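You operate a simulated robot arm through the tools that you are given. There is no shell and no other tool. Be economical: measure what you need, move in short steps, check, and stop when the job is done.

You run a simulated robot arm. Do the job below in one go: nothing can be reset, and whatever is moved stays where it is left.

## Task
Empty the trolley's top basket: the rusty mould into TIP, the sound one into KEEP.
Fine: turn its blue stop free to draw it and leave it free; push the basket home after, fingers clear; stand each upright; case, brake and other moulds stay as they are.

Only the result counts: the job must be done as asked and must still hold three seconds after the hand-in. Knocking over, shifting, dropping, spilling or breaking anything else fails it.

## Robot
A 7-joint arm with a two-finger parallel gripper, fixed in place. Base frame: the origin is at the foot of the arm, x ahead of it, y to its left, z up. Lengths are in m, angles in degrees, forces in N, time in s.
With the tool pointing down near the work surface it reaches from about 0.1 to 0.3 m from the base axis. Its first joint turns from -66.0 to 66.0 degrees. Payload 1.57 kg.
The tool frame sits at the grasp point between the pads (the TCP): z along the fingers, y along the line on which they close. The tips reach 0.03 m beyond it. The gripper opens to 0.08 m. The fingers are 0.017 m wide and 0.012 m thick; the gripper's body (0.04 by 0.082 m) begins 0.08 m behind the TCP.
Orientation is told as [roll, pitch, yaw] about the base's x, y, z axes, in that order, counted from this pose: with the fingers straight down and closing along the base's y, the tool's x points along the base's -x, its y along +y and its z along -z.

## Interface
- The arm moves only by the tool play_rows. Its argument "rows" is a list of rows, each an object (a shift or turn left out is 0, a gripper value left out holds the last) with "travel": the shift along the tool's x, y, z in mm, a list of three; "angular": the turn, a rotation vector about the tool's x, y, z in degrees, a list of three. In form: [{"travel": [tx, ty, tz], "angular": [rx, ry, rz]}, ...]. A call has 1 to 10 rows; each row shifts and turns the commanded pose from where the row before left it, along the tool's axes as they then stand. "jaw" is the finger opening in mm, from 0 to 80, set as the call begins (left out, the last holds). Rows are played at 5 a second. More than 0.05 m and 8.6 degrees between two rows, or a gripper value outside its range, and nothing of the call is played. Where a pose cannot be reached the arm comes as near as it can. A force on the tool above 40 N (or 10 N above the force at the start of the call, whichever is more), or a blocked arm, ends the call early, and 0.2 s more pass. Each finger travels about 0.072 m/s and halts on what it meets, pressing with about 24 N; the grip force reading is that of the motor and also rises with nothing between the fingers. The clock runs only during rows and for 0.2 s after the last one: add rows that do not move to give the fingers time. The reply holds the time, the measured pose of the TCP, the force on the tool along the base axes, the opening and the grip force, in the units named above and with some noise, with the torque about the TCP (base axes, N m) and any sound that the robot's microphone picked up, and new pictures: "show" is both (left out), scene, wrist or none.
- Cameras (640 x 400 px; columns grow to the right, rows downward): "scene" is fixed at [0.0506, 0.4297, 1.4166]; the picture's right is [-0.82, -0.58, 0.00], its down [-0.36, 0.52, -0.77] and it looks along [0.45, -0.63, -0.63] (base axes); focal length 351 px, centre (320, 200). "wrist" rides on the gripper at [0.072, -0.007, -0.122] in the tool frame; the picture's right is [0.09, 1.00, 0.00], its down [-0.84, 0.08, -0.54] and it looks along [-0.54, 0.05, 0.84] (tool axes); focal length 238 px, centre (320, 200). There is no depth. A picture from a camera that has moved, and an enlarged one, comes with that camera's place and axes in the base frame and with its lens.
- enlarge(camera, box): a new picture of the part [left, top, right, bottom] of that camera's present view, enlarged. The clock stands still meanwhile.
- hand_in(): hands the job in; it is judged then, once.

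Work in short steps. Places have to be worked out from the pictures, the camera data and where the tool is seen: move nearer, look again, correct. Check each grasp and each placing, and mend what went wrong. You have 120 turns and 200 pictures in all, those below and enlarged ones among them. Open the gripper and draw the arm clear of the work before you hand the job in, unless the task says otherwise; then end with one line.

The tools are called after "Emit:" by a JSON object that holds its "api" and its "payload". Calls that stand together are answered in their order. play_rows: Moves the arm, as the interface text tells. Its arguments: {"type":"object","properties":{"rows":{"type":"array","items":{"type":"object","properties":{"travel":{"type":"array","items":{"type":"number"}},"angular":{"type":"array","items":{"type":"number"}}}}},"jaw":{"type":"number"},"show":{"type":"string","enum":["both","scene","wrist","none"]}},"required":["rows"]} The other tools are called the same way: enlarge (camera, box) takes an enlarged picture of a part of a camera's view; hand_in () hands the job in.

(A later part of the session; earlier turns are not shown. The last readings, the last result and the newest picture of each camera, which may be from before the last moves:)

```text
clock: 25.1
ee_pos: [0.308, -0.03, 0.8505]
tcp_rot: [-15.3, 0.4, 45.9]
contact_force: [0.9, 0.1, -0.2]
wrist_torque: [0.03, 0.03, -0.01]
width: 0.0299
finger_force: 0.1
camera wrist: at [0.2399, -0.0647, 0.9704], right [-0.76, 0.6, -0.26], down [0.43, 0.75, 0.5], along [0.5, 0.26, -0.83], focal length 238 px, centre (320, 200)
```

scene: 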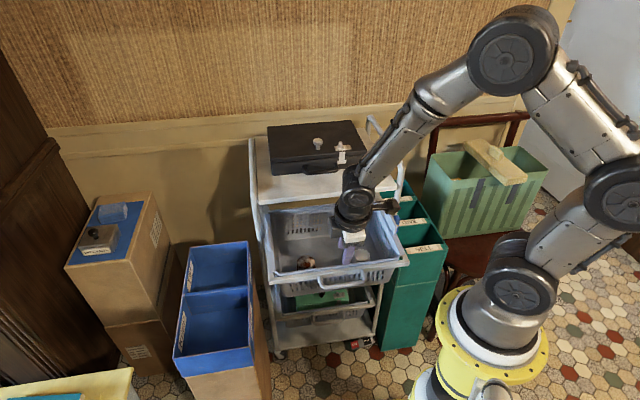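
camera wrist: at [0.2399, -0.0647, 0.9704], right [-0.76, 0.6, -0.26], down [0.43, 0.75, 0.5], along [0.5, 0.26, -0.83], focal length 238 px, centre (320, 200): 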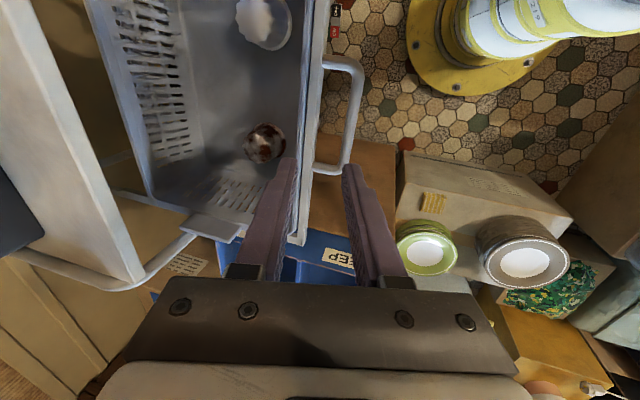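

Emit:
{"api": "enlarge", "payload": {"camera": "wrist", "box": [200, 0, 360, 180]}}

Emit:
{"api": "enlarge", "payload": {"camera": "scene", "box": [260, 200, 420, 300]}}

```text
2.22 times, centred on (280, 90) of wrist
camera zoom: at [0.2399, -0.0647, 0.9704], right [-0.76, 0.6, -0.26], down [0.43, 0.75, 0.5], along [0.5, 0.26, -0.83], focal length 530 px, centre (409, 444)
```

zoom: 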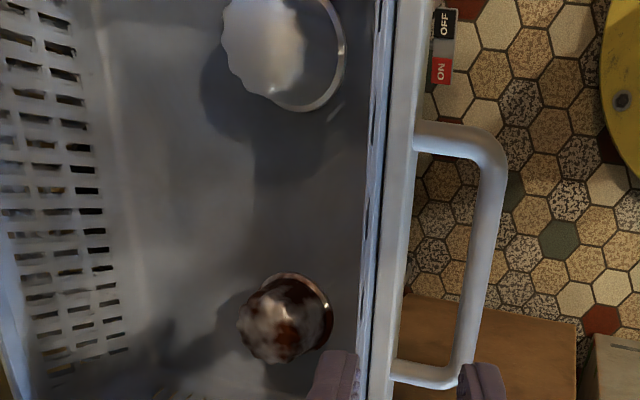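

```text
4.00 times, centred on (340, 250) of scene
camera zoom: at [0.0506, 0.4297, 1.4166], right [-0.82, -0.58, 0.0], down [-0.36, 0.52, -0.77], along [0.45, -0.63, -0.63], focal length 1404 px, centre (240, 0)
```

zoom: 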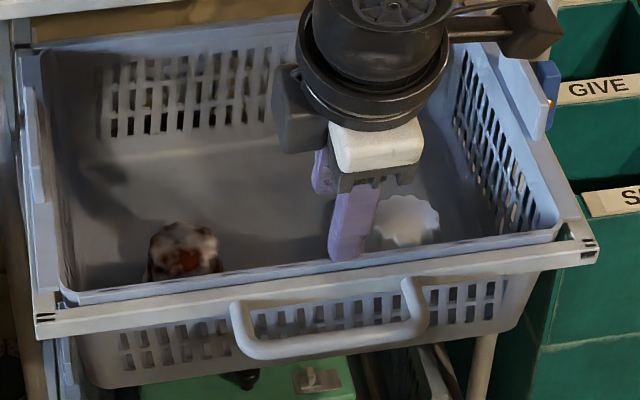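

Both moulds stand rim-down: rusty at about (0.468, -0.085, top 0.655), white at about (0.36, -0.21, top 0.63). I'll go back to vertical with yaw -45° so the fingers close along the trolley's width.

Emit:
{"api": "play_rows", "payload": {"rows": [{"angular": [-7.6, 0, 0]}, {"angular": [-7.6, 0, 0]}, {"angular": [0, 0, 8.5]}, {"angular": [0, 0, 8.5]}, {"angular": [0, 0, 8.5]}, {"angular": [0, 0, 8.5]}, {"angular": [0, 0, 8.5]}, {"angular": [0, 0, 8.5]}, {"angular": [0, 0, 8.5]}, {"angular": [0, 0, 8.5]}], "jaw": 80, "show": "none"}}

Emit:
{"api": "play_rows", "payload": {"rows": [{"angular": [0, 0, 8.5]}, {"angular": [0, 0, 8.5]}, {"angular": [0, 0, 5.9]}, {"angular": [0, -5, 0]}, {"angular": [0, -5, 0]}, {"travel": [-30, 30, 0]}, {"travel": [-30, 30, 10]}, {"travel": [-20, 10, 10]}], "show": "both"}}

```text
clock: 27.3
ee_pos: [0.3112, -0.029, 0.8478]
tcp_rot: [-0.3, 0.0, -22.3]
contact_force: [-0.3, 0.1, 0.4]
wrist_torque: [0.02, 0.0, 0.02]
width: 0.0799
finger_force: 0.0
```

```text
clock: 29.1
ee_pos: [0.4145, -0.0379, 0.8428]
tcp_rot: [-0.3, -10.1, -44.9]
contact_force: [-0.6, -0.6, 0.6]
wrist_torque: [0.0, -0.01, -0.01]
width: 0.0802
finger_force: 0.1
camera wrist: at [0.3446, 0.0233, 0.949], right [0.64, 0.77, -0.02], down [0.57, -0.46, 0.68], along [0.51, -0.45, -0.73], focal length 238 px, centre (320, 200)
```

scene: 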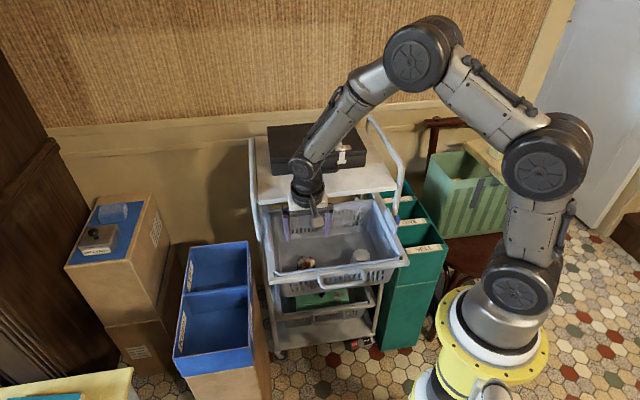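
wrist: 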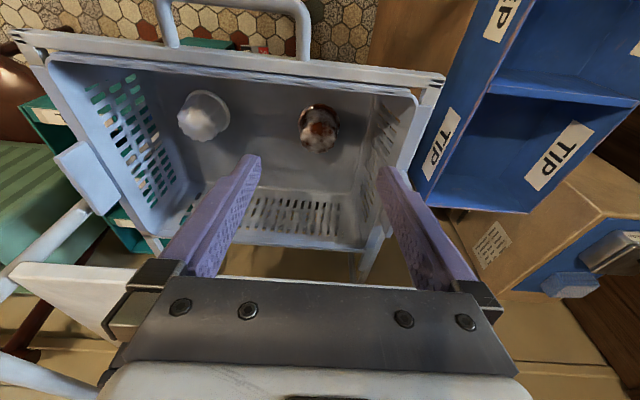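

Emit:
{"api": "enlarge", "payload": {"camera": "wrist", "box": [160, 70, 400, 220]}}

Emit:
{"api": "enlarge", "payload": {"camera": "scene", "box": [260, 225, 420, 300]}}

Emit:
{"api": "enlarge", "payload": {"camera": "wrist", "box": [400, 0, 640, 220]}}

```text
2.67 times, centred on (280, 145) of wrist
camera zoom: at [0.3446, 0.0233, 0.949], right [0.64, 0.77, -0.02], down [0.57, -0.46, 0.68], along [0.51, -0.45, -0.73], focal length 636 px, centre (427, 347)
```

zoom: 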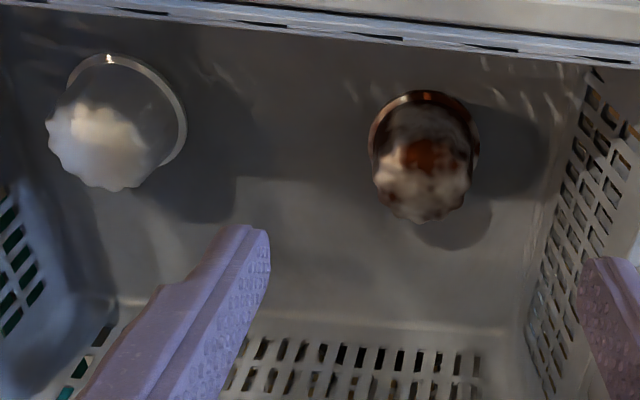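

```text
4.00 times, centred on (340, 262) of scene
camera zoom: at [0.0506, 0.4297, 1.4166], right [-0.82, -0.58, 0.0], down [-0.36, 0.52, -0.77], along [0.45, -0.63, -0.63], focal length 1404 px, centre (240, -50)
```

zoom: 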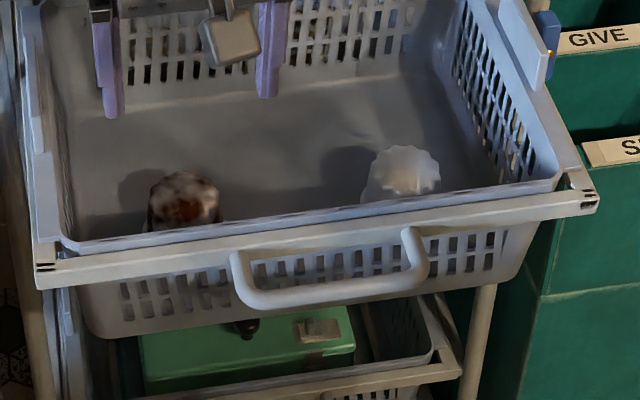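

```text
1.82 times, centred on (520, 110) of wrist
camera zoom: at [0.3446, 0.0233, 0.949], right [0.64, 0.77, -0.02], down [0.57, -0.46, 0.68], along [0.51, -0.45, -0.73], focal length 433 px, centre (-44, 364)
```

zoom: 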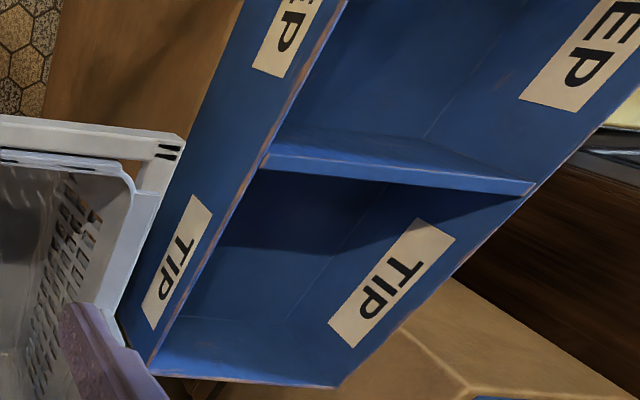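

The rusty mould has a body about 46 mm wide, a rim about 57 mm wide and is about 45 mm tall, standing at about (0.461, -0.084). I'll move above it with open fingers and check alignment.

Emit:
{"api": "play_rows", "payload": {"rows": [{"travel": [-14.2, 0, 44.8]}, {"travel": [-14.1, 0, 44.8]}, {"travel": [-14.1, 0, 44.8]}], "show": "wrist"}}

Emit:
{"api": "enlarge", "payload": {"camera": "scene", "box": [260, 200, 380, 275]}}

```text
clock: 29.9
ee_pos: [0.4608, -0.0858, 0.7142]
tcp_rot: [-0.3, -10.1, -44.9]
contact_force: [-0.5, 0.6, -0.6]
wrist_torque: [0.01, 0.01, 0.06]
width: 0.0799
finger_force: 0.1
camera wrist: at [0.3901, -0.0254, 0.8204], right [0.64, 0.77, -0.02], down [0.57, -0.46, 0.68], along [0.51, -0.45, -0.73], focal length 238 px, centre (320, 200)
```

wrist: 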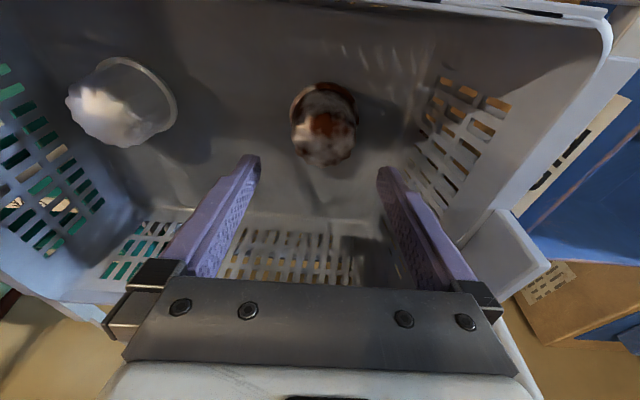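

```text
5.33 times, centred on (320, 238) of scene
camera zoom: at [0.0506, 0.4297, 1.4166], right [-0.82, -0.58, 0.0], down [-0.36, 0.52, -0.77], along [0.45, -0.63, -0.63], focal length 1872 px, centre (320, 0)
```

zoom: 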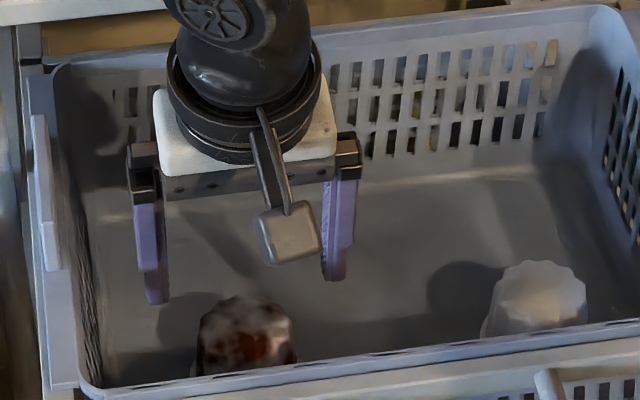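

Alignment looks good laterally. Down 35 mm with a 3 mm outward correction, then look again.

Emit:
{"api": "play_rows", "payload": {"rows": [{"travel": [4.5, 0, 17]}, {"travel": [4.5, 0, 17]}], "show": "wrist"}}

Emit:
{"api": "enlarge", "payload": {"camera": "scene", "box": [260, 215, 380, 290]}}

```text
clock: 30.5
ee_pos: [0.4599, -0.0848, 0.6795]
tcp_rot: [-0.2, -10.2, -44.9]
contact_force: [0.2, -0.4, 0.0]
wrist_torque: [-0.01, 0.01, 0.05]
width: 0.0796
finger_force: 0.0
camera wrist: at [0.3897, -0.0241, 0.7869], right [0.64, 0.77, -0.02], down [0.57, -0.46, 0.68], along [0.51, -0.45, -0.73], focal length 238 px, centre (320, 200)
```

wrist: 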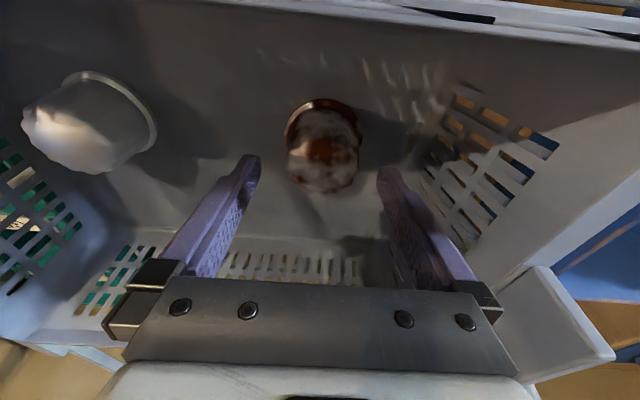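

```text
5.33 times, centred on (320, 252) of scene
camera zoom: at [0.0506, 0.4297, 1.4166], right [-0.82, -0.58, 0.0], down [-0.36, 0.52, -0.77], along [0.45, -0.63, -0.63], focal length 1872 px, centre (320, -80)
```

zoom: 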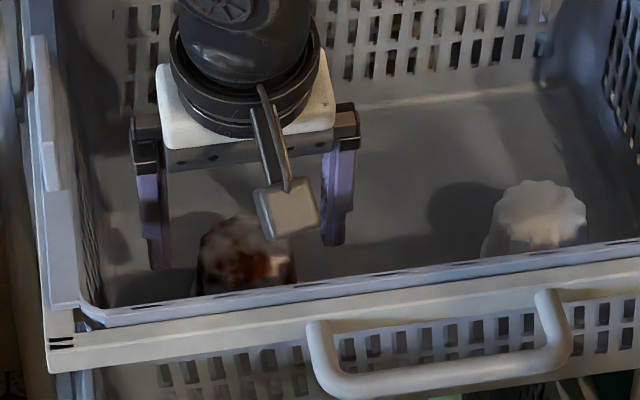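

The fingers are centred across the mould. Lowering 31 mm to grip height.

Emit:
{"api": "play_rows", "payload": {"rows": [{"travel": [2.7, 0, 15.3]}, {"travel": [2.7, 0, 15.3]}], "show": "wrist"}}

Emit:
{"api": "enlarge", "payload": {"camera": "scene", "box": [260, 225, 360, 288]}}

```text
clock: 31.1
ee_pos: [0.459, -0.0847, 0.6512]
tcp_rot: [-0.2, -10.1, -44.8]
contact_force: [1.2, -0.1, -0.7]
wrist_torque: [-0.03, 0.01, 0.02]
width: 0.0801
finger_force: 0.2
camera wrist: at [0.3896, -0.0239, 0.7578], right [0.64, 0.77, -0.02], down [0.57, -0.46, 0.68], along [0.51, -0.45, -0.73], focal length 238 px, centre (320, 200)
```

wrist: 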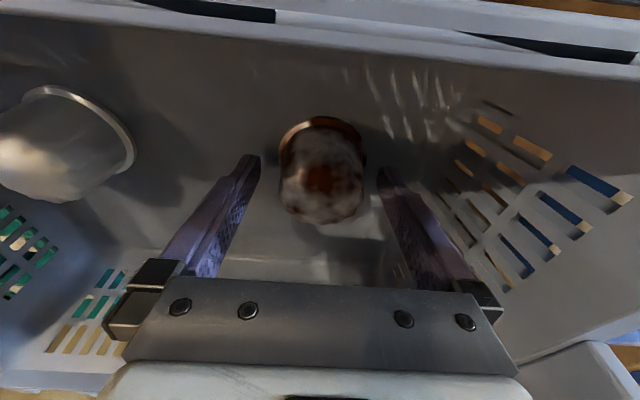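

```text
6.35 times, centred on (310, 256) of scene
camera zoom: at [0.0506, 0.4297, 1.4166], right [-0.82, -0.58, 0.0], down [-0.36, 0.52, -0.77], along [0.45, -0.63, -0.63], focal length 2229 px, centre (384, -159)
```

zoom: 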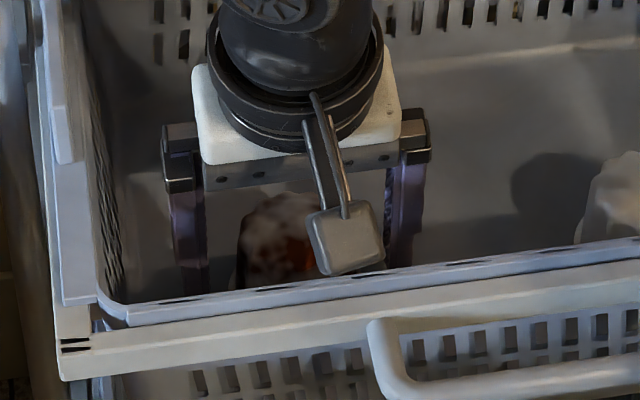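

Two-view triangulation gives the mould's top at (0.458, -0.083, 0.652) and its rim near 0.613, with the fingertips at 0.622. That's a good overlap, so I'm closing.

Emit:
{"api": "play_rows", "payload": {"rows": [{}, {}, {}, {}], "jaw": 0, "show": "wrist"}}

```text
clock: 32.1
ee_pos: [0.4589, -0.0845, 0.6514]
tcp_rot: [-0.3, -10.1, -44.9]
contact_force: [0.2, -0.3, -0.8]
wrist_torque: [-0.01, 0.02, -0.01]
width: 0.0595
finger_force: 24.0
camera wrist: at [0.3895, -0.0239, 0.7579], right [0.64, 0.77, -0.02], down [0.57, -0.46, 0.68], along [0.51, -0.45, -0.73], focal length 238 px, centre (320, 200)
```

wrist: 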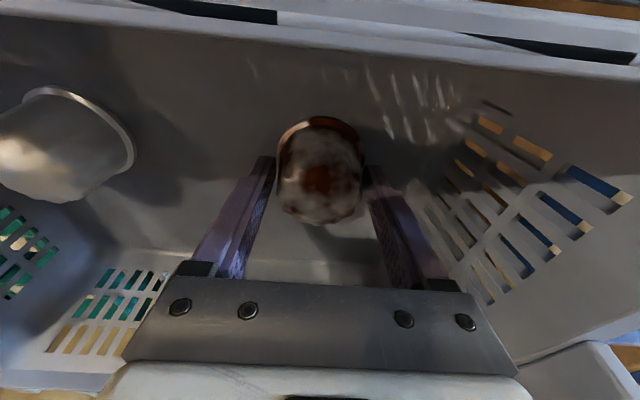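

It closed at 59.5 mm, so it's touching the tapered body near its rim. I'll open slightly, go 5 mm lower and grip again for a more secure hold.

Emit:
{"api": "play_rows", "payload": {"rows": [{}, {"travel": [0.9, 0, 4.9]}], "jaw": 72, "show": "none"}}

Emit:
{"api": "play_rows", "payload": {"rows": [{}, {}, {}], "jaw": 0, "show": "wrist"}}

```text
clock: 32.7
ee_pos: [0.459, -0.0846, 0.6464]
tcp_rot: [-0.3, -10.2, -44.9]
contact_force: [-1.1, 0.8, 0.5]
wrist_torque: [0.0, 0.02, 0.0]
width: 0.0718
finger_force: 0.1
```

```text
clock: 33.5
ee_pos: [0.4601, -0.0854, 0.6467]
tcp_rot: [-0.3, -10.2, -45.0]
contact_force: [0.2, -0.8, 0.8]
wrist_torque: [-0.01, 0.0, -0.01]
width: 0.0605
finger_force: 24.2
camera wrist: at [0.389, -0.0244, 0.7531], right [0.64, 0.77, -0.02], down [0.57, -0.46, 0.68], along [0.51, -0.45, -0.73], focal length 238 px, centre (320, 200)
```

wrist: 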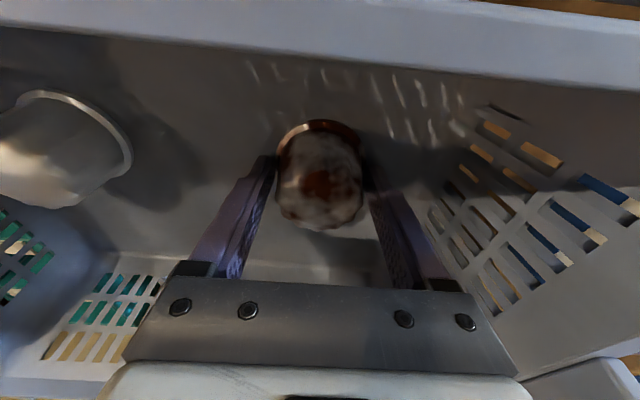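

Gripped at 60.5 mm. Lifting gently and checking for slip.

Emit:
{"api": "play_rows", "payload": {"rows": [{"travel": [-0.9, 0, -4.9]}, {"travel": [-1.8, 0, -9.8]}, {"travel": [-3.5, 0, -19.7]}, {"travel": [-3.5, 0, -19.7]}], "show": "wrist"}}

```text
clock: 34.5
ee_pos: [0.4593, -0.0811, 0.7015]
tcp_rot: [-0.3, -10.1, -44.8]
contact_force: [0.2, -0.1, -0.5]
wrist_torque: [0.01, -0.01, 0.0]
width: 0.0606
finger_force: 24.1
camera wrist: at [0.3898, -0.0203, 0.8089], right [0.64, 0.77, -0.02], down [0.57, -0.46, 0.68], along [0.51, -0.45, -0.73], focal length 238 px, centre (320, 200)
```

wrist: 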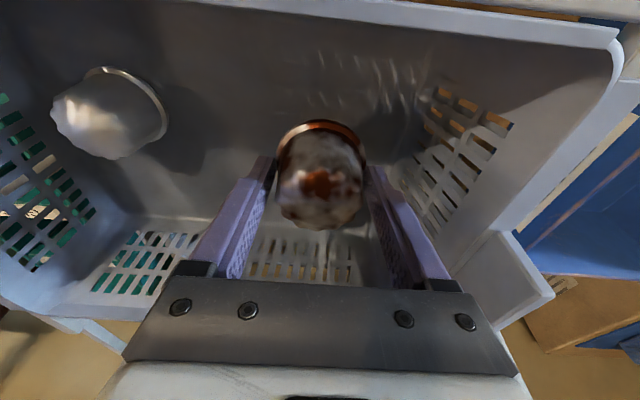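

The mould is held firmly. Raising clear of the rim.

Emit:
{"api": "play_rows", "payload": {"rows": [{"travel": [-4.9, 0, -27.6]}, {"travel": [-4.9, 0, -27.6]}, {"travel": [-4.9, 0, -27.6]}, {"travel": [-4.9, 0, -27.6]}, {"travel": [-4.9, 0, -27.6]}], "show": "none"}}

Emit:
{"api": "play_rows", "payload": {"rows": [{"travel": [1, 20, 0]}, {"travel": [1.5, 26, 0]}, {"travel": [1.5, 26, 0]}, {"travel": [1.5, 26, 0]}, {"travel": [1.5, 26, 0]}], "show": "both"}}

```text
clock: 35.7
ee_pos: [0.4617, -0.0841, 0.8398]
tcp_rot: [-0.2, -10.0, -45.0]
contact_force: [-0.3, -0.9, -0.6]
wrist_torque: [0.0, 0.02, 0.0]
width: 0.0609
finger_force: 24.0
```

```text
clock: 36.9
ee_pos: [0.5439, 0.0095, 0.8393]
tcp_rot: [-0.4, -10.0, -44.8]
contact_force: [-0.5, 0.1, -1.6]
wrist_torque: [-0.02, -0.04, 0.02]
width: 0.0603
finger_force: 24.1
camera wrist: at [0.4732, 0.0704, 0.9467], right [0.64, 0.77, -0.02], down [0.57, -0.46, 0.68], along [0.51, -0.45, -0.73], focal length 238 px, centre (320, 200)
```

scene: 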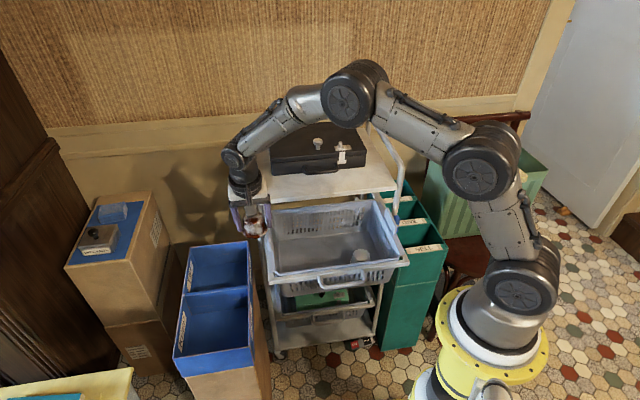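
wrist: 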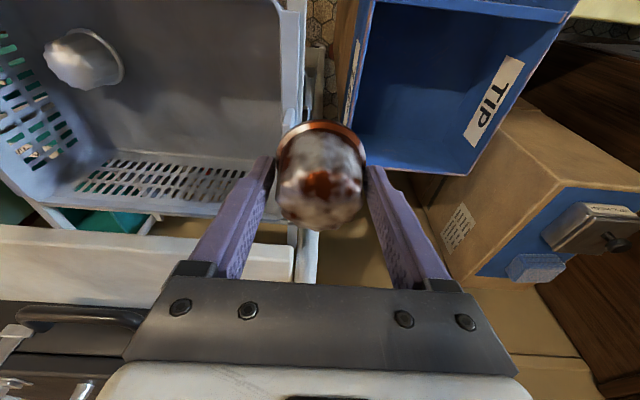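

The TIP compartment centre works out at (0.617, 0.098) with its rim near z 0.707. Moving over it and looking inside.

Emit:
{"api": "play_rows", "payload": {"rows": [{"travel": [2.6, 26, 0]}, {"travel": [2.6, 30, 0]}, {"travel": [2.6, 30, 0]}, {"travel": [2.6, 28, 0]}], "show": "both"}}

Emit:
{"api": "enlarge", "payload": {"camera": "wrist", "box": [160, 0, 480, 200]}}

Emit:
{"api": "enlarge", "payload": {"camera": "scene", "box": [160, 180, 290, 380]}}

```text
clock: 37.9
ee_pos: [0.6183, 0.0958, 0.8394]
tcp_rot: [-0.3, -10.0, -45.0]
contact_force: [-1.5, -0.7, -0.4]
wrist_torque: [0.0, 0.02, 0.03]
width: 0.0604
finger_force: 24.5
camera wrist: at [0.547, 0.1574, 0.945], right [0.64, 0.77, -0.02], down [0.57, -0.46, 0.68], along [0.51, -0.45, -0.73], focal length 238 px, centre (320, 200)
```

scene: 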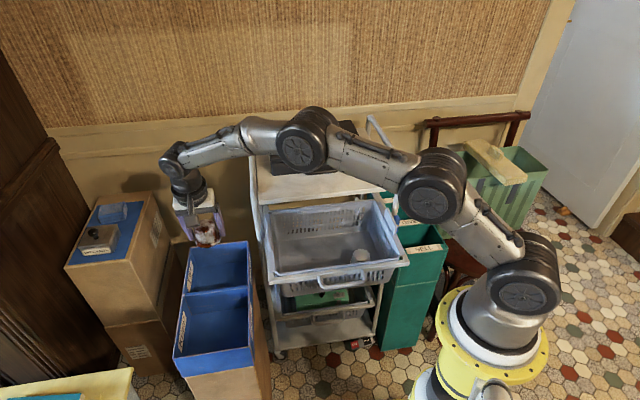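
wrist: 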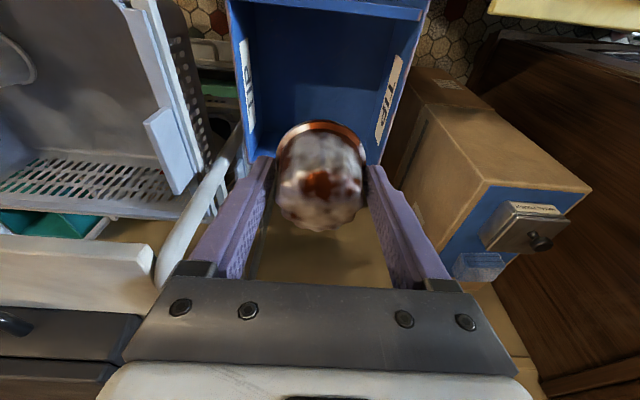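

```text
2.00 times, centred on (320, 100) of wrist
camera zoom: at [0.547, 0.1574, 0.945], right [0.64, 0.77, -0.02], down [0.57, -0.46, 0.68], along [0.51, -0.45, -0.73], focal length 477 px, centre (320, 400)
```

zoom: 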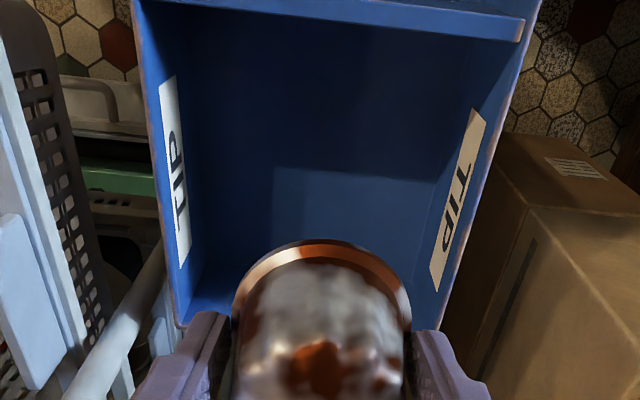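

```text
2.00 times, centred on (225, 280) of scene
camera zoom: at [0.0506, 0.4297, 1.4166], right [-0.82, -0.58, 0.0], down [-0.36, 0.52, -0.77], along [0.45, -0.63, -0.63], focal length 702 px, centre (510, 40)
```

zoom: 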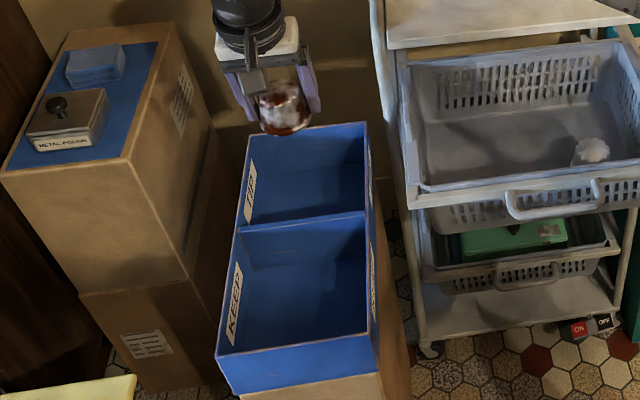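

The compartment is shallow, with its floor around z 0.66–0.675, so the mould should land with the TCP near 0.70. Lowering most of the way and looking.

Emit:
{"api": "play_rows", "payload": {"rows": [{"travel": [4.4, 0, 24.6]}, {"travel": [4.4, 0, 24.6]}, {"travel": [4.4, 0, 24.6]}, {"travel": [4.4, 0, 24.6]}], "show": "wrist"}}

Emit:
{"api": "enlarge", "payload": {"camera": "scene", "box": [170, 190, 290, 290]}}

```text
clock: 38.9
ee_pos: [0.6172, 0.0993, 0.7391]
tcp_rot: [-0.3, -10.2, -44.9]
contact_force: [0.0, 0.5, -1.0]
wrist_torque: [0.0, 0.03, -0.02]
width: 0.0603
finger_force: 23.6
camera wrist: at [0.5479, 0.1591, 0.8458], right [0.64, 0.77, -0.02], down [0.57, -0.46, 0.68], along [0.51, -0.45, -0.73], focal length 238 px, centre (320, 200)
```

wrist: 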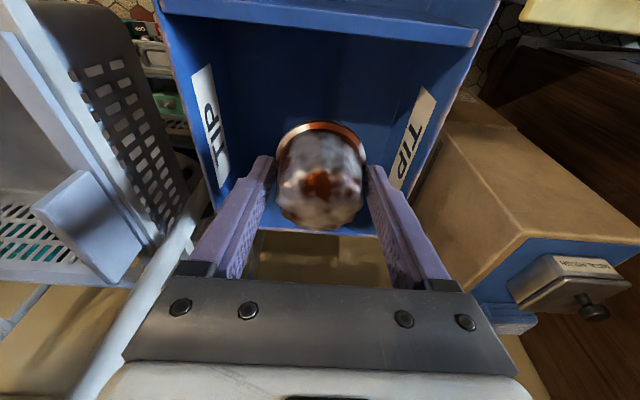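

```text
4.00 times, centred on (230, 240) of scene
camera zoom: at [0.0506, 0.4297, 1.4166], right [-0.82, -0.58, 0.0], down [-0.36, 0.52, -0.77], along [0.45, -0.63, -0.63], focal length 1404 px, centre (680, 40)
```

zoom: 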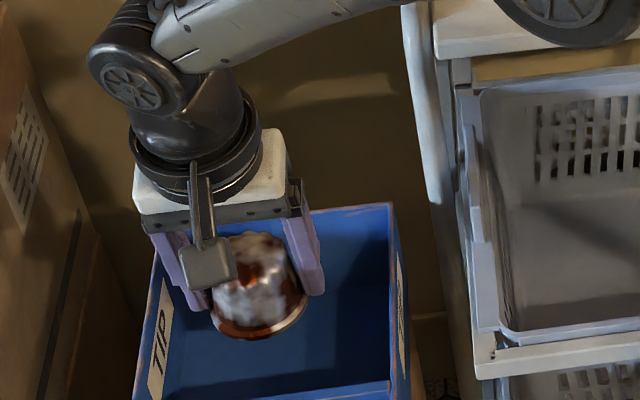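

Lowering in 5 mm steps, watching the force for touchdown.

Emit:
{"api": "play_rows", "payload": {"rows": [{"travel": [0.9, 0, 4.9]}, {"travel": [0.9, 0, 4.9]}, {"travel": [0.9, 0, 4.9]}, {"travel": [0.9, 0, 4.9]}], "show": "none"}}

Emit:
{"api": "play_rows", "payload": {"rows": [{"travel": [0.9, 0, 4.9]}, {"travel": [0.9, 0, 4.9]}], "show": "wrist"}}

```text
clock: 39.9
ee_pos: [0.6173, 0.0984, 0.7186]
tcp_rot: [-0.3, -10.1, -44.9]
contact_force: [-0.3, 0.1, -0.1]
wrist_torque: [0.02, 0.0, -0.01]
width: 0.0603
finger_force: 23.6
```

```text
clock: 40.5
ee_pos: [0.6175, 0.0976, 0.7083]
tcp_rot: [-0.3, -10.1, -44.9]
contact_force: [0.4, -0.4, -1.0]
wrist_torque: [-0.02, 0.01, -0.05]
width: 0.0605
finger_force: 24.1
camera wrist: at [0.5476, 0.1583, 0.8152], right [0.64, 0.77, -0.02], down [0.57, -0.46, 0.68], along [0.51, -0.45, -0.73], focal length 238 px, centre (320, 200)
```

wrist: 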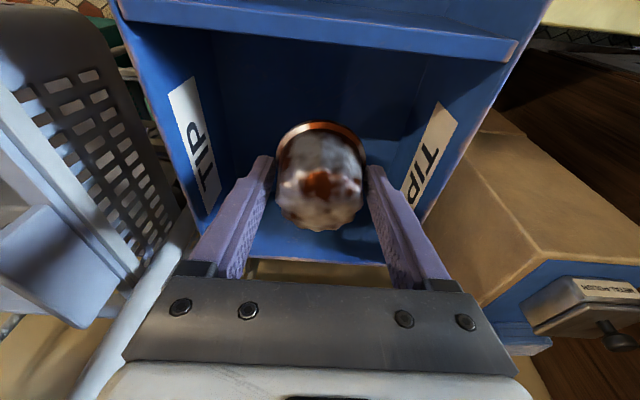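

Not down yet (bottom about 0.673). Continuing in small steps.

Emit:
{"api": "play_rows", "payload": {"rows": [{"travel": [0.7, 0, 3.9]}, {"travel": [0.7, 0, 3.9]}, {"travel": [0.7, 0, 3.9]}], "show": "none"}}

Emit:
{"api": "play_rows", "payload": {"rows": [{"travel": [0.7, 0, 3.9]}, {"travel": [0.7, 0, 3.9]}, {"travel": [0.7, 0, 3.9]}], "show": "wrist"}}

```text
clock: 41.3
ee_pos: [0.6183, 0.0963, 0.6974]
tcp_rot: [-0.2, -10.2, -44.9]
contact_force: [-0.1, -0.1, -0.4]
wrist_torque: [0.0, 0.01, 0.0]
width: 0.0604
finger_force: 24.4
```

```text
clock: 42.1
ee_pos: [0.6172, 0.0959, 0.6842]
tcp_rot: [-0.2, -10.1, -45.0]
contact_force: [-0.6, -0.4, -0.8]
wrist_torque: [-0.02, -0.02, 0.03]
width: 0.0605
finger_force: 24.3
camera wrist: at [0.547, 0.1567, 0.7911], right [0.64, 0.77, -0.02], down [0.57, -0.46, 0.68], along [0.51, -0.45, -0.73], focal length 238 px, centre (320, 200)
```

wrist: 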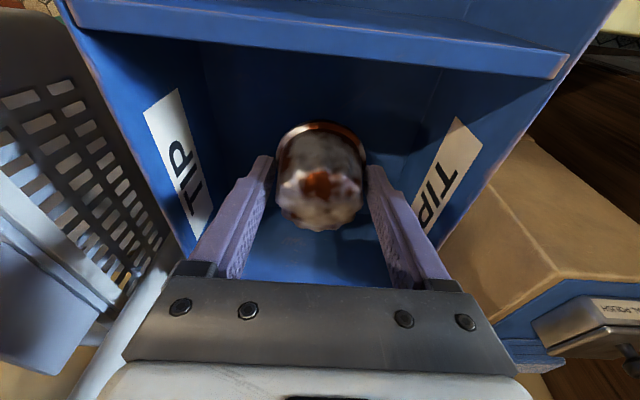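

Still free. Continuing down with the same guard.

Emit:
{"api": "play_rows", "payload": {"rows": [{"travel": [0.7, 0, 3.9]}, {"travel": [0.7, 0, 3.9]}, {"travel": [0.7, 0, 3.9]}, {"travel": [0.7, 0, 3.9]}], "show": "none"}}

Emit:
{"api": "play_rows", "payload": {"rows": [{"travel": [0.7, 0, 3.9]}, {"travel": [0.7, 0, 3.9]}, {"travel": [0.7, 0, 3.9]}, {"travel": [0.7, 0, 3.9]}], "show": "wrist"}}

Emit:
{"api": "enlarge", "payload": {"camera": "scene", "box": [170, 190, 290, 290]}}

```text
clock: 43.1
ee_pos: [0.6184, 0.0981, 0.6679]
tcp_rot: [-0.3, -10.2, -45.0]
contact_force: [-0.1, 0.4, 0.0]
wrist_torque: [-0.03, 0.02, -0.02]
width: 0.0606
finger_force: 24.1
```

```text
clock: 44.1
ee_pos: [0.618, 0.0983, 0.6552]
tcp_rot: [-0.1, -10.3, -45.0]
contact_force: [-4.7, 0.6, 17.8]
wrist_torque: [-0.08, 0.22, -0.04]
width: 0.0606
finger_force: 24.0
camera wrist: at [0.5483, 0.1582, 0.7617], right [0.64, 0.77, -0.02], down [0.57, -0.46, 0.68], along [0.52, -0.45, -0.73], focal length 238 px, centre (320, 200)
```

wrist: 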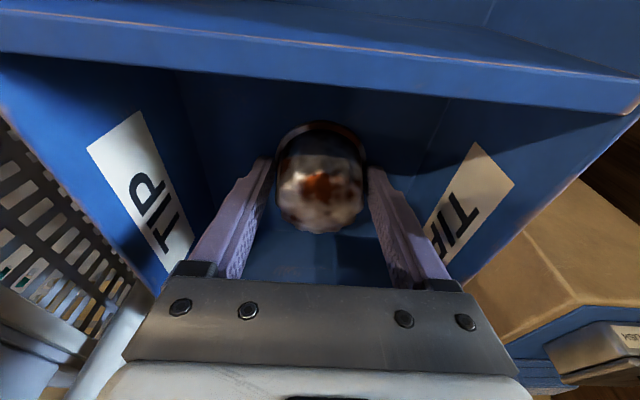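

```text
4.00 times, centred on (230, 240) of scene
camera zoom: at [0.0502, 0.4297, 1.4167], right [-0.82, -0.58, 0.0], down [-0.36, 0.52, -0.77], along [0.45, -0.63, -0.63], focal length 1404 px, centre (680, 40)
```

zoom: 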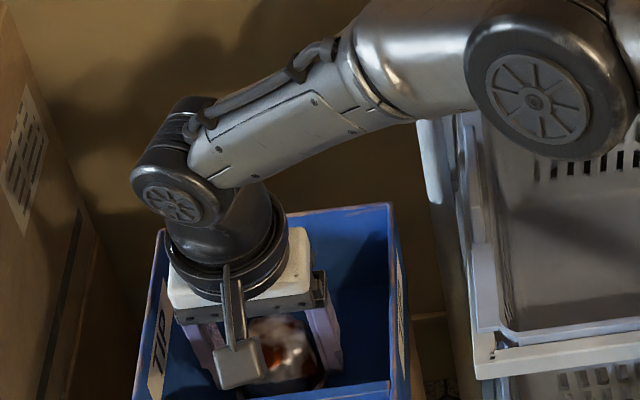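

Touchdown at TCP 0.655, so the floor is near 0.62. I'll relieve the load slightly, open and rise.

Emit:
{"api": "play_rows", "payload": {"rows": [{"travel": [-0.2, 0, -1.3]}, {}], "show": "none"}}

Emit:
{"api": "play_rows", "payload": {"rows": [{}, {}, {"travel": [-1.7, 0, -9.8]}, {"travel": [-5.2, 0, -29.5]}, {"travel": [-7, 0, -39]}, {"travel": [-7, 0, -39]}], "jaw": 78, "show": "both"}}

```text
clock: 44.7
ee_pos: [0.6178, 0.0986, 0.654]
tcp_rot: [0.0, -10.3, -45.0]
contact_force: [5.6, 2.7, 14.1]
wrist_torque: [-0.09, -0.04, 0.02]
width: 0.0602
finger_force: 24.4
```

```text
clock: 46.1
ee_pos: [0.6145, 0.0965, 0.7713]
tcp_rot: [-0.5, -10.0, -44.9]
contact_force: [-0.3, 0.3, -0.1]
wrist_torque: [-0.03, -0.02, -0.01]
width: 0.078
finger_force: 0.0
camera wrist: at [0.5456, 0.1576, 0.8782], right [0.64, 0.77, -0.02], down [0.57, -0.46, 0.68], along [0.51, -0.45, -0.73], focal length 238 px, centre (320, 200)
```

scene: 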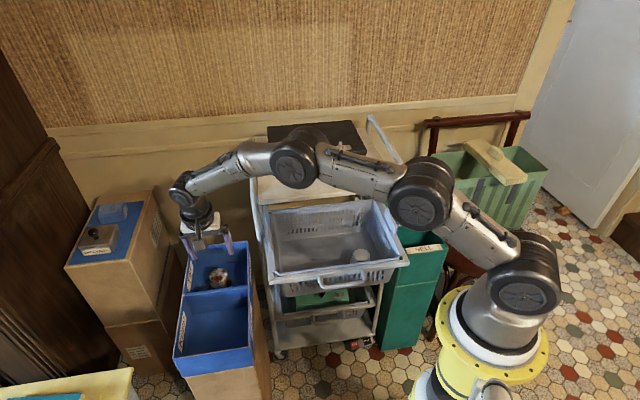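
wrist: 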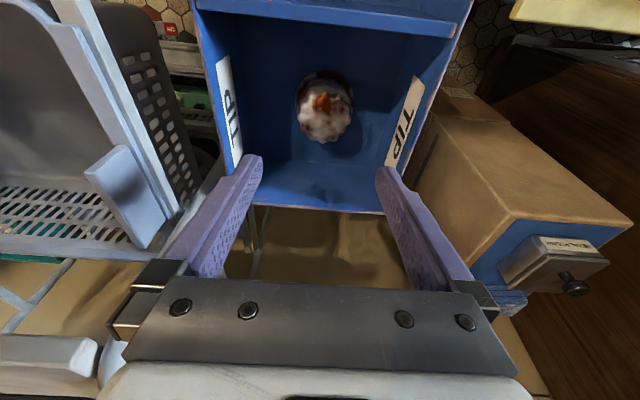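

The rusty mould stands upright in TIP. Rising and heading back over the white mould at about (0.344, -0.199).

Emit:
{"api": "play_rows", "payload": {"rows": [{"travel": [-6.1, 0, -34.5]}, {"travel": [-6.1, 0, -34.5]}, {"travel": [0, -25, 0]}, {"travel": [-2, -45, 0]}, {"travel": [-2, -45, 0]}, {"travel": [-2, -45, 0]}, {"travel": [-2, -45, 0]}, {"travel": [-3, -45, 0]}, {"travel": [-3, -45, 0]}, {"travel": [-3, -45, 0]}], "show": "none"}}

Emit:
{"api": "play_rows", "payload": {"rows": [{"travel": [0, -35, 0]}, {"travel": [-1.5, -25, 0]}], "show": "both"}}

```text
clock: 48.3
ee_pos: [0.3875, -0.1535, 0.8523]
tcp_rot: [-0.4, -10.0, -44.9]
contact_force: [0.3, 0.2, -0.2]
wrist_torque: [0.02, 0.01, 0.0]
width: 0.0781
finger_force: 0.0
```

```text
clock: 48.9
ee_pos: [0.3491, -0.1976, 0.8511]
tcp_rot: [-0.2, -10.2, -44.9]
contact_force: [0.3, 0.4, 0.9]
wrist_torque: [0.02, -0.02, 0.02]
width: 0.0779
finger_force: 0.0
camera wrist: at [0.2789, -0.1357, 0.9588], right [0.64, 0.77, -0.02], down [0.57, -0.46, 0.68], along [0.51, -0.45, -0.73], focal length 238 px, centre (320, 200)
```

scene: 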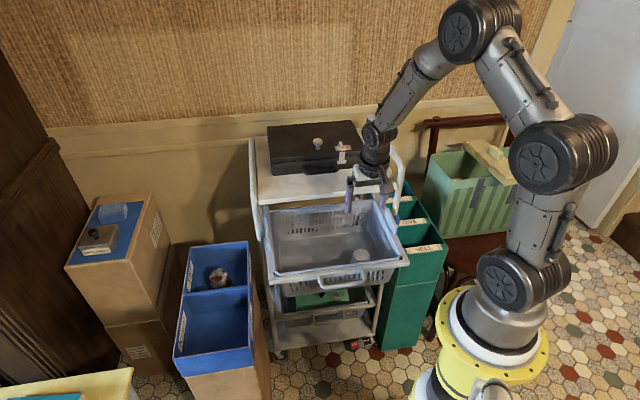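
wrist: 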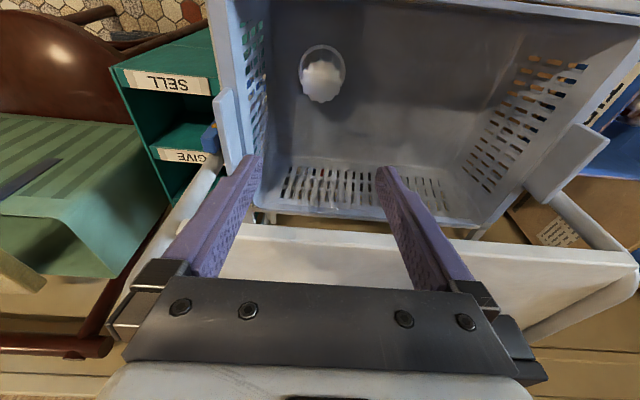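

The white mould centres at (0.348, -0.200), right under the tool. Descending to just above it.

Emit:
{"api": "play_rows", "payload": {"rows": [{"travel": [7.4, 0, 42]}, {"travel": [7.4, 0, 42]}, {"travel": [7.4, 0, 42]}, {"travel": [7, 0, 40]}], "show": "wrist"}}

Emit:
{"api": "enlarge", "payload": {"camera": "scene", "box": [310, 205, 410, 268]}}

```text
clock: 49.9
ee_pos: [0.3493, -0.1974, 0.6802]
tcp_rot: [-0.3, -10.1, -44.9]
contact_force: [-0.1, 0.9, 0.2]
wrist_torque: [0.02, 0.03, 0.02]
width: 0.0782
finger_force: 0.0
camera wrist: at [0.2796, -0.1366, 0.787], right [0.64, 0.77, -0.02], down [0.57, -0.46, 0.68], along [0.51, -0.45, -0.73], focal length 238 px, centre (320, 200)
```

wrist: 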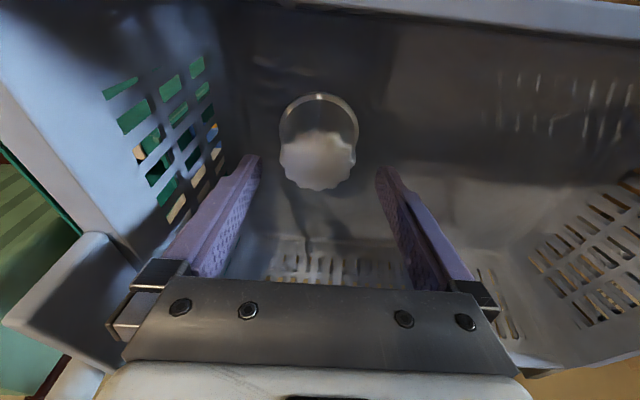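

```text
6.35 times, centred on (360, 236) of scene
camera zoom: at [0.0506, 0.4297, 1.4166], right [-0.82, -0.58, 0.0], down [-0.36, 0.52, -0.77], along [0.45, -0.63, -0.63], focal length 2229 px, centre (66, -32)
```

zoom: 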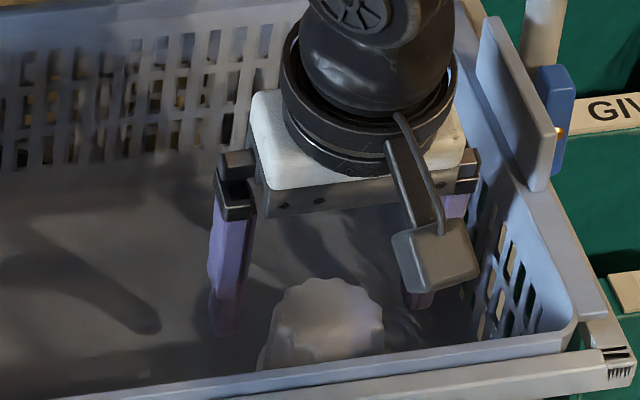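

The view matches the rusty mould's at the same stage. Lowering to grip height and closing.

Emit:
{"api": "play_rows", "payload": {"rows": [{"travel": [2.9, -1, 16.3]}, {"travel": [2.9, 0, 16.3]}], "show": "wrist"}}

Emit:
{"api": "play_rows", "payload": {"rows": [{}, {}, {}, {}], "jaw": 0, "show": "wrist"}}

```text
clock: 50.5
ee_pos: [0.3482, -0.199, 0.6461]
tcp_rot: [-0.2, -10.1, -44.9]
contact_force: [0.6, 0.8, -0.9]
wrist_torque: [-0.02, 0.02, -0.03]
width: 0.0776
finger_force: 0.0
camera wrist: at [0.278, -0.1391, 0.7531], right [0.64, 0.77, -0.02], down [0.57, -0.46, 0.68], along [0.51, -0.45, -0.73], focal length 238 px, centre (320, 200)
```

wrist: 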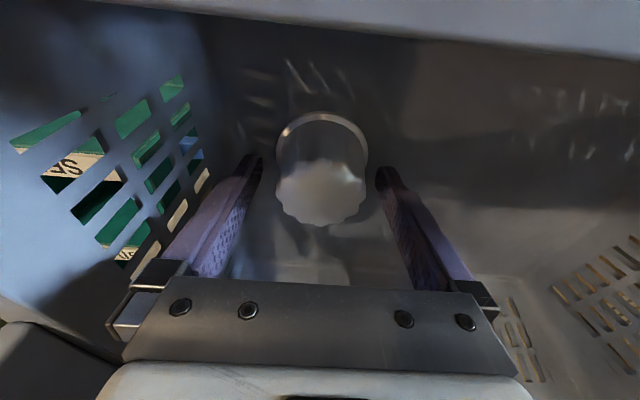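

```text
clock: 51.5
ee_pos: [0.3485, -0.1989, 0.6459]
tcp_rot: [-0.4, -10.1, -44.9]
contact_force: [0.5, -0.1, 0.8]
wrist_torque: [0.0, 0.03, -0.02]
width: 0.059
finger_force: 24.0
camera wrist: at [0.278, -0.1391, 0.7534], right [0.64, 0.77, -0.02], down [0.57, -0.46, 0.68], along [0.51, -0.45, -0.73], focal length 238 px, centre (320, 200)
```

wrist: 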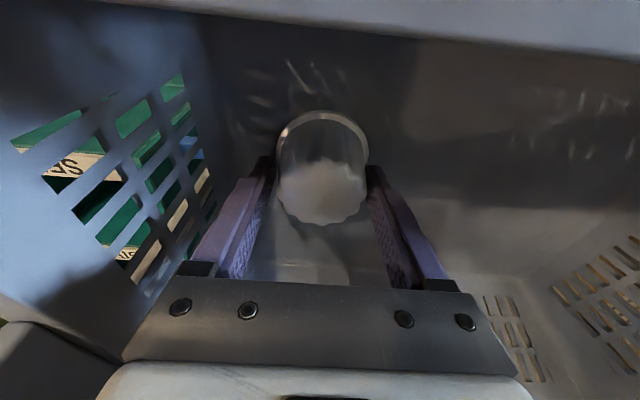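

Gripped at 59 mm. Lifting gently first, then raising.

Emit:
{"api": "play_rows", "payload": {"rows": [{"travel": [-0.9, 0, -4.9]}, {"travel": [-1.8, 0, -9.8]}, {"travel": [-3.5, 0, -19.7]}, {"travel": [-3.5, 0, -19.7]}], "show": "wrist"}}

```text
clock: 52.5
ee_pos: [0.347, -0.1997, 0.7009]
tcp_rot: [-0.2, -10.1, -44.8]
contact_force: [0.2, -0.1, 0.5]
wrist_torque: [0.01, -0.02, 0.04]
width: 0.0589
finger_force: 24.4
camera wrist: at [0.2774, -0.1387, 0.8089], right [0.64, 0.77, -0.02], down [0.57, -0.46, 0.68], along [0.51, -0.45, -0.73], focal length 238 px, centre (320, 200)
```

wrist: 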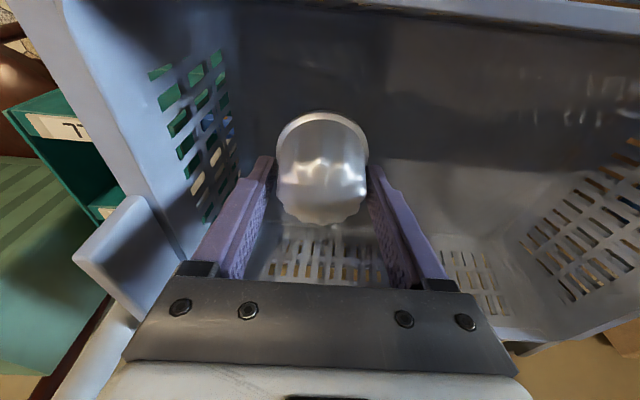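

Held. Raising and carrying it over to KEEP, centred at about (0.503, 0.207).

Emit:
{"api": "play_rows", "payload": {"rows": [{"travel": [-4.9, 0, -27.6]}, {"travel": [-4.9, 0, -27.6]}, {"travel": [-4.9, 0, -27.6]}, {"travel": [-4.9, 0, -27.6]}, {"travel": [-4.9, 0, -27.6]}], "show": "none"}}

Emit:
{"api": "play_rows", "payload": {"rows": [{"travel": [8, 18, -1.4]}, {"travel": [15.9, 36.2, -2.8]}, {"travel": [15.9, 36.2, -2.8]}, {"travel": [15.9, 36.2, -2.8]}, {"travel": [15.9, 36.2, -2.8]}, {"travel": [15.9, 36.2, -2.8]}, {"travel": [15.9, 36.2, -2.8]}, {"travel": [15.9, 36.2, -2.8]}, {"travel": [15.9, 36.2, -2.8]}, {"travel": [15.9, 36.2, -2.8]}], "show": "none"}}

Emit:
{"api": "play_rows", "payload": {"rows": [{"travel": [15.9, 36.2, -2.8]}, {"travel": [8, 18, -1.4]}], "show": "both"}}

```text
clock: 53.7
ee_pos: [0.3485, -0.1986, 0.8398]
tcp_rot: [-0.3, -9.9, -44.9]
contact_force: [0.1, 0.5, -0.1]
wrist_torque: [-0.02, 0.02, 0.02]
width: 0.0591
finger_force: 24.0
```

```text
clock: 55.9
ee_pos: [0.4823, 0.153, 0.8415]
tcp_rot: [-0.3, -10.1, -45.0]
contact_force: [-0.2, 0.1, 0.2]
wrist_torque: [-0.04, 0.01, -0.03]
width: 0.0588
finger_force: 24.2
```

```text
clock: 56.5
ee_pos: [0.5039, 0.2076, 0.8409]
tcp_rot: [-0.3, -10.1, -44.9]
contact_force: [0.2, 0.0, -0.4]
wrist_torque: [0.02, -0.02, -0.02]
width: 0.059
finger_force: 24.1
camera wrist: at [0.4339, 0.2687, 0.9471], right [0.64, 0.77, -0.02], down [0.57, -0.46, 0.68], along [0.51, -0.45, -0.73], focal length 238 px, centre (320, 200)
```

scene: 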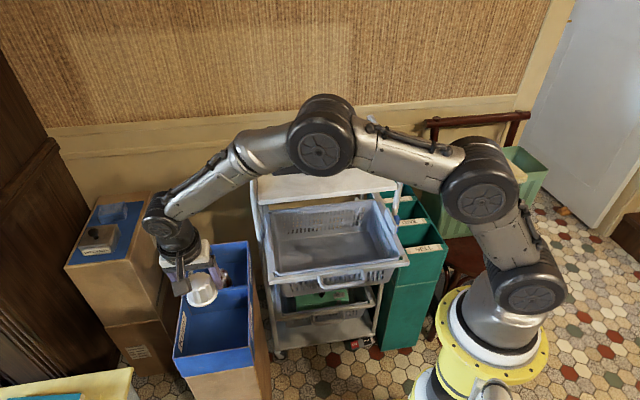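
wrist: 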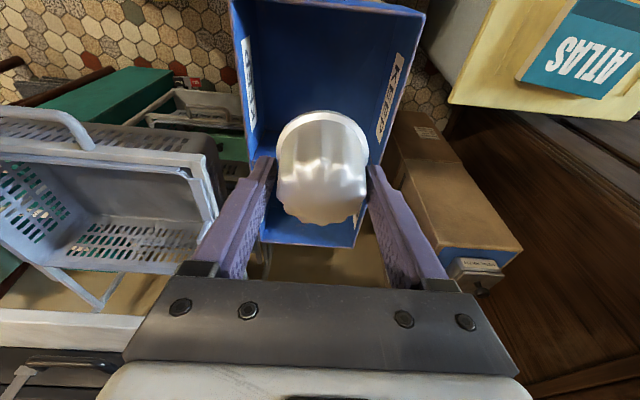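

Centred over KEEP. Lowering to just above the floor (about z 0.62).

Emit:
{"api": "play_rows", "payload": {"rows": [{"travel": [6.5, 0, 36.9]}, {"travel": [6.5, 0, 36.9]}, {"travel": [6.5, 0, 36.9]}, {"travel": [5.2, 0, 29.5]}], "show": "wrist"}}

Emit:
{"api": "enlarge", "payload": {"camera": "scene", "box": [160, 220, 290, 370]}}

```text
clock: 57.5
ee_pos: [0.5044, 0.2062, 0.6962]
tcp_rot: [-0.4, -10.0, -44.9]
contact_force: [0.4, 0.0, -0.5]
wrist_torque: [-0.01, -0.02, 0.0]
width: 0.0589
finger_force: 24.1
camera wrist: at [0.4339, 0.2669, 0.8037], right [0.64, 0.77, -0.02], down [0.57, -0.46, 0.68], along [0.51, -0.45, -0.73], focal length 238 px, centre (320, 200)
```

wrist: 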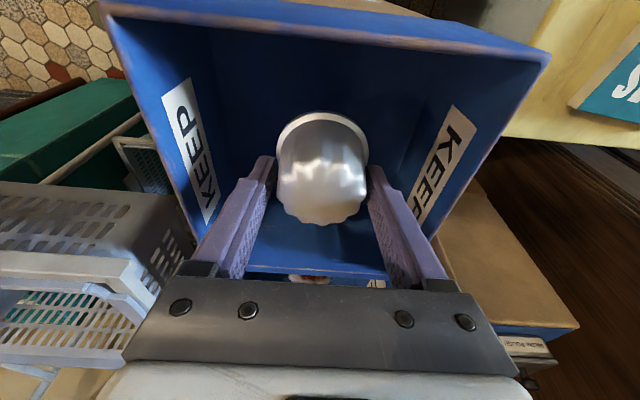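

```text
2.67 times, centred on (225, 295) of scene
camera zoom: at [0.0506, 0.4297, 1.4166], right [-0.82, -0.58, 0.0], down [-0.36, 0.52, -0.77], along [0.45, -0.63, -0.63], focal length 936 px, centre (573, -53)
```

zoom: 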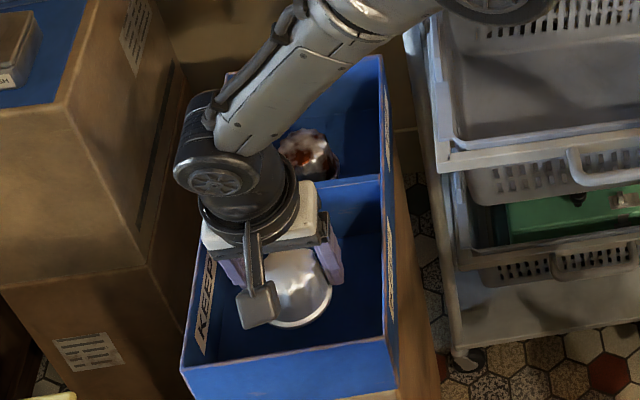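

Well centred in KEEP. Going down slowly to touchdown.

Emit:
{"api": "play_rows", "payload": {"rows": [{"travel": [1.7, 0, 9.8]}, {"travel": [1.7, 0, 9.8]}, {"travel": [1.4, 0, 7.9]}, {"travel": [0.7, 0, 3.9]}], "show": "none"}}

Emit:
{"api": "play_rows", "payload": {"rows": [{"travel": [0.4, 0, 2.5]}, {"travel": [0.4, 0, 2.5]}, {"travel": [0.4, 0, 2.5]}], "show": "none"}}

```text
clock: 58.5
ee_pos: [0.5036, 0.2076, 0.6655]
tcp_rot: [-0.4, -10.2, -44.8]
contact_force: [0.5, -0.3, 0.0]
wrist_torque: [0.0, -0.01, 0.0]
width: 0.0586
finger_force: 23.8
```

```text
clock: 59.3
ee_pos: [0.502, 0.2071, 0.6578]
tcp_rot: [-0.3, -10.1, -44.9]
contact_force: [-0.7, -0.6, 3.0]
wrist_torque: [-0.1, -0.02, -0.08]
width: 0.0586
finger_force: 24.0
```

Contact is just starting. One more small step.

Emit:
{"api": "play_rows", "payload": {"rows": [{"travel": [0.3, 0, 1.5]}, {}], "show": "wrist"}}

```text
clock: 59.9
ee_pos: [0.5037, 0.208, 0.6564]
tcp_rot: [-0.2, -10.1, -45.0]
contact_force: [-1.7, -5.5, 14.8]
wrist_torque: [-0.21, 0.14, -0.08]
width: 0.0587
finger_force: 24.1
camera wrist: at [0.433, 0.2678, 0.7634], right [0.64, 0.77, -0.02], down [0.57, -0.46, 0.68], along [0.51, -0.45, -0.73], focal length 238 px, centre (320, 200)
```

wrist: 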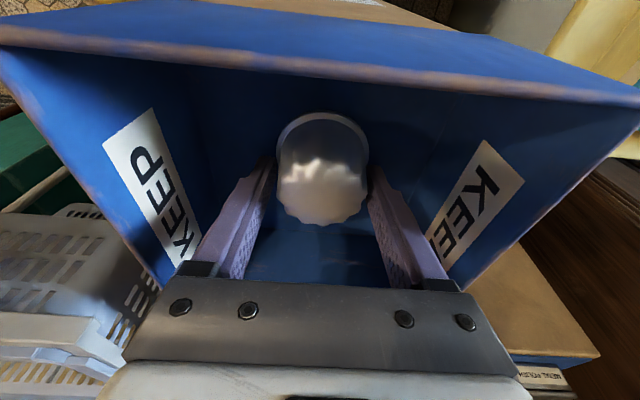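

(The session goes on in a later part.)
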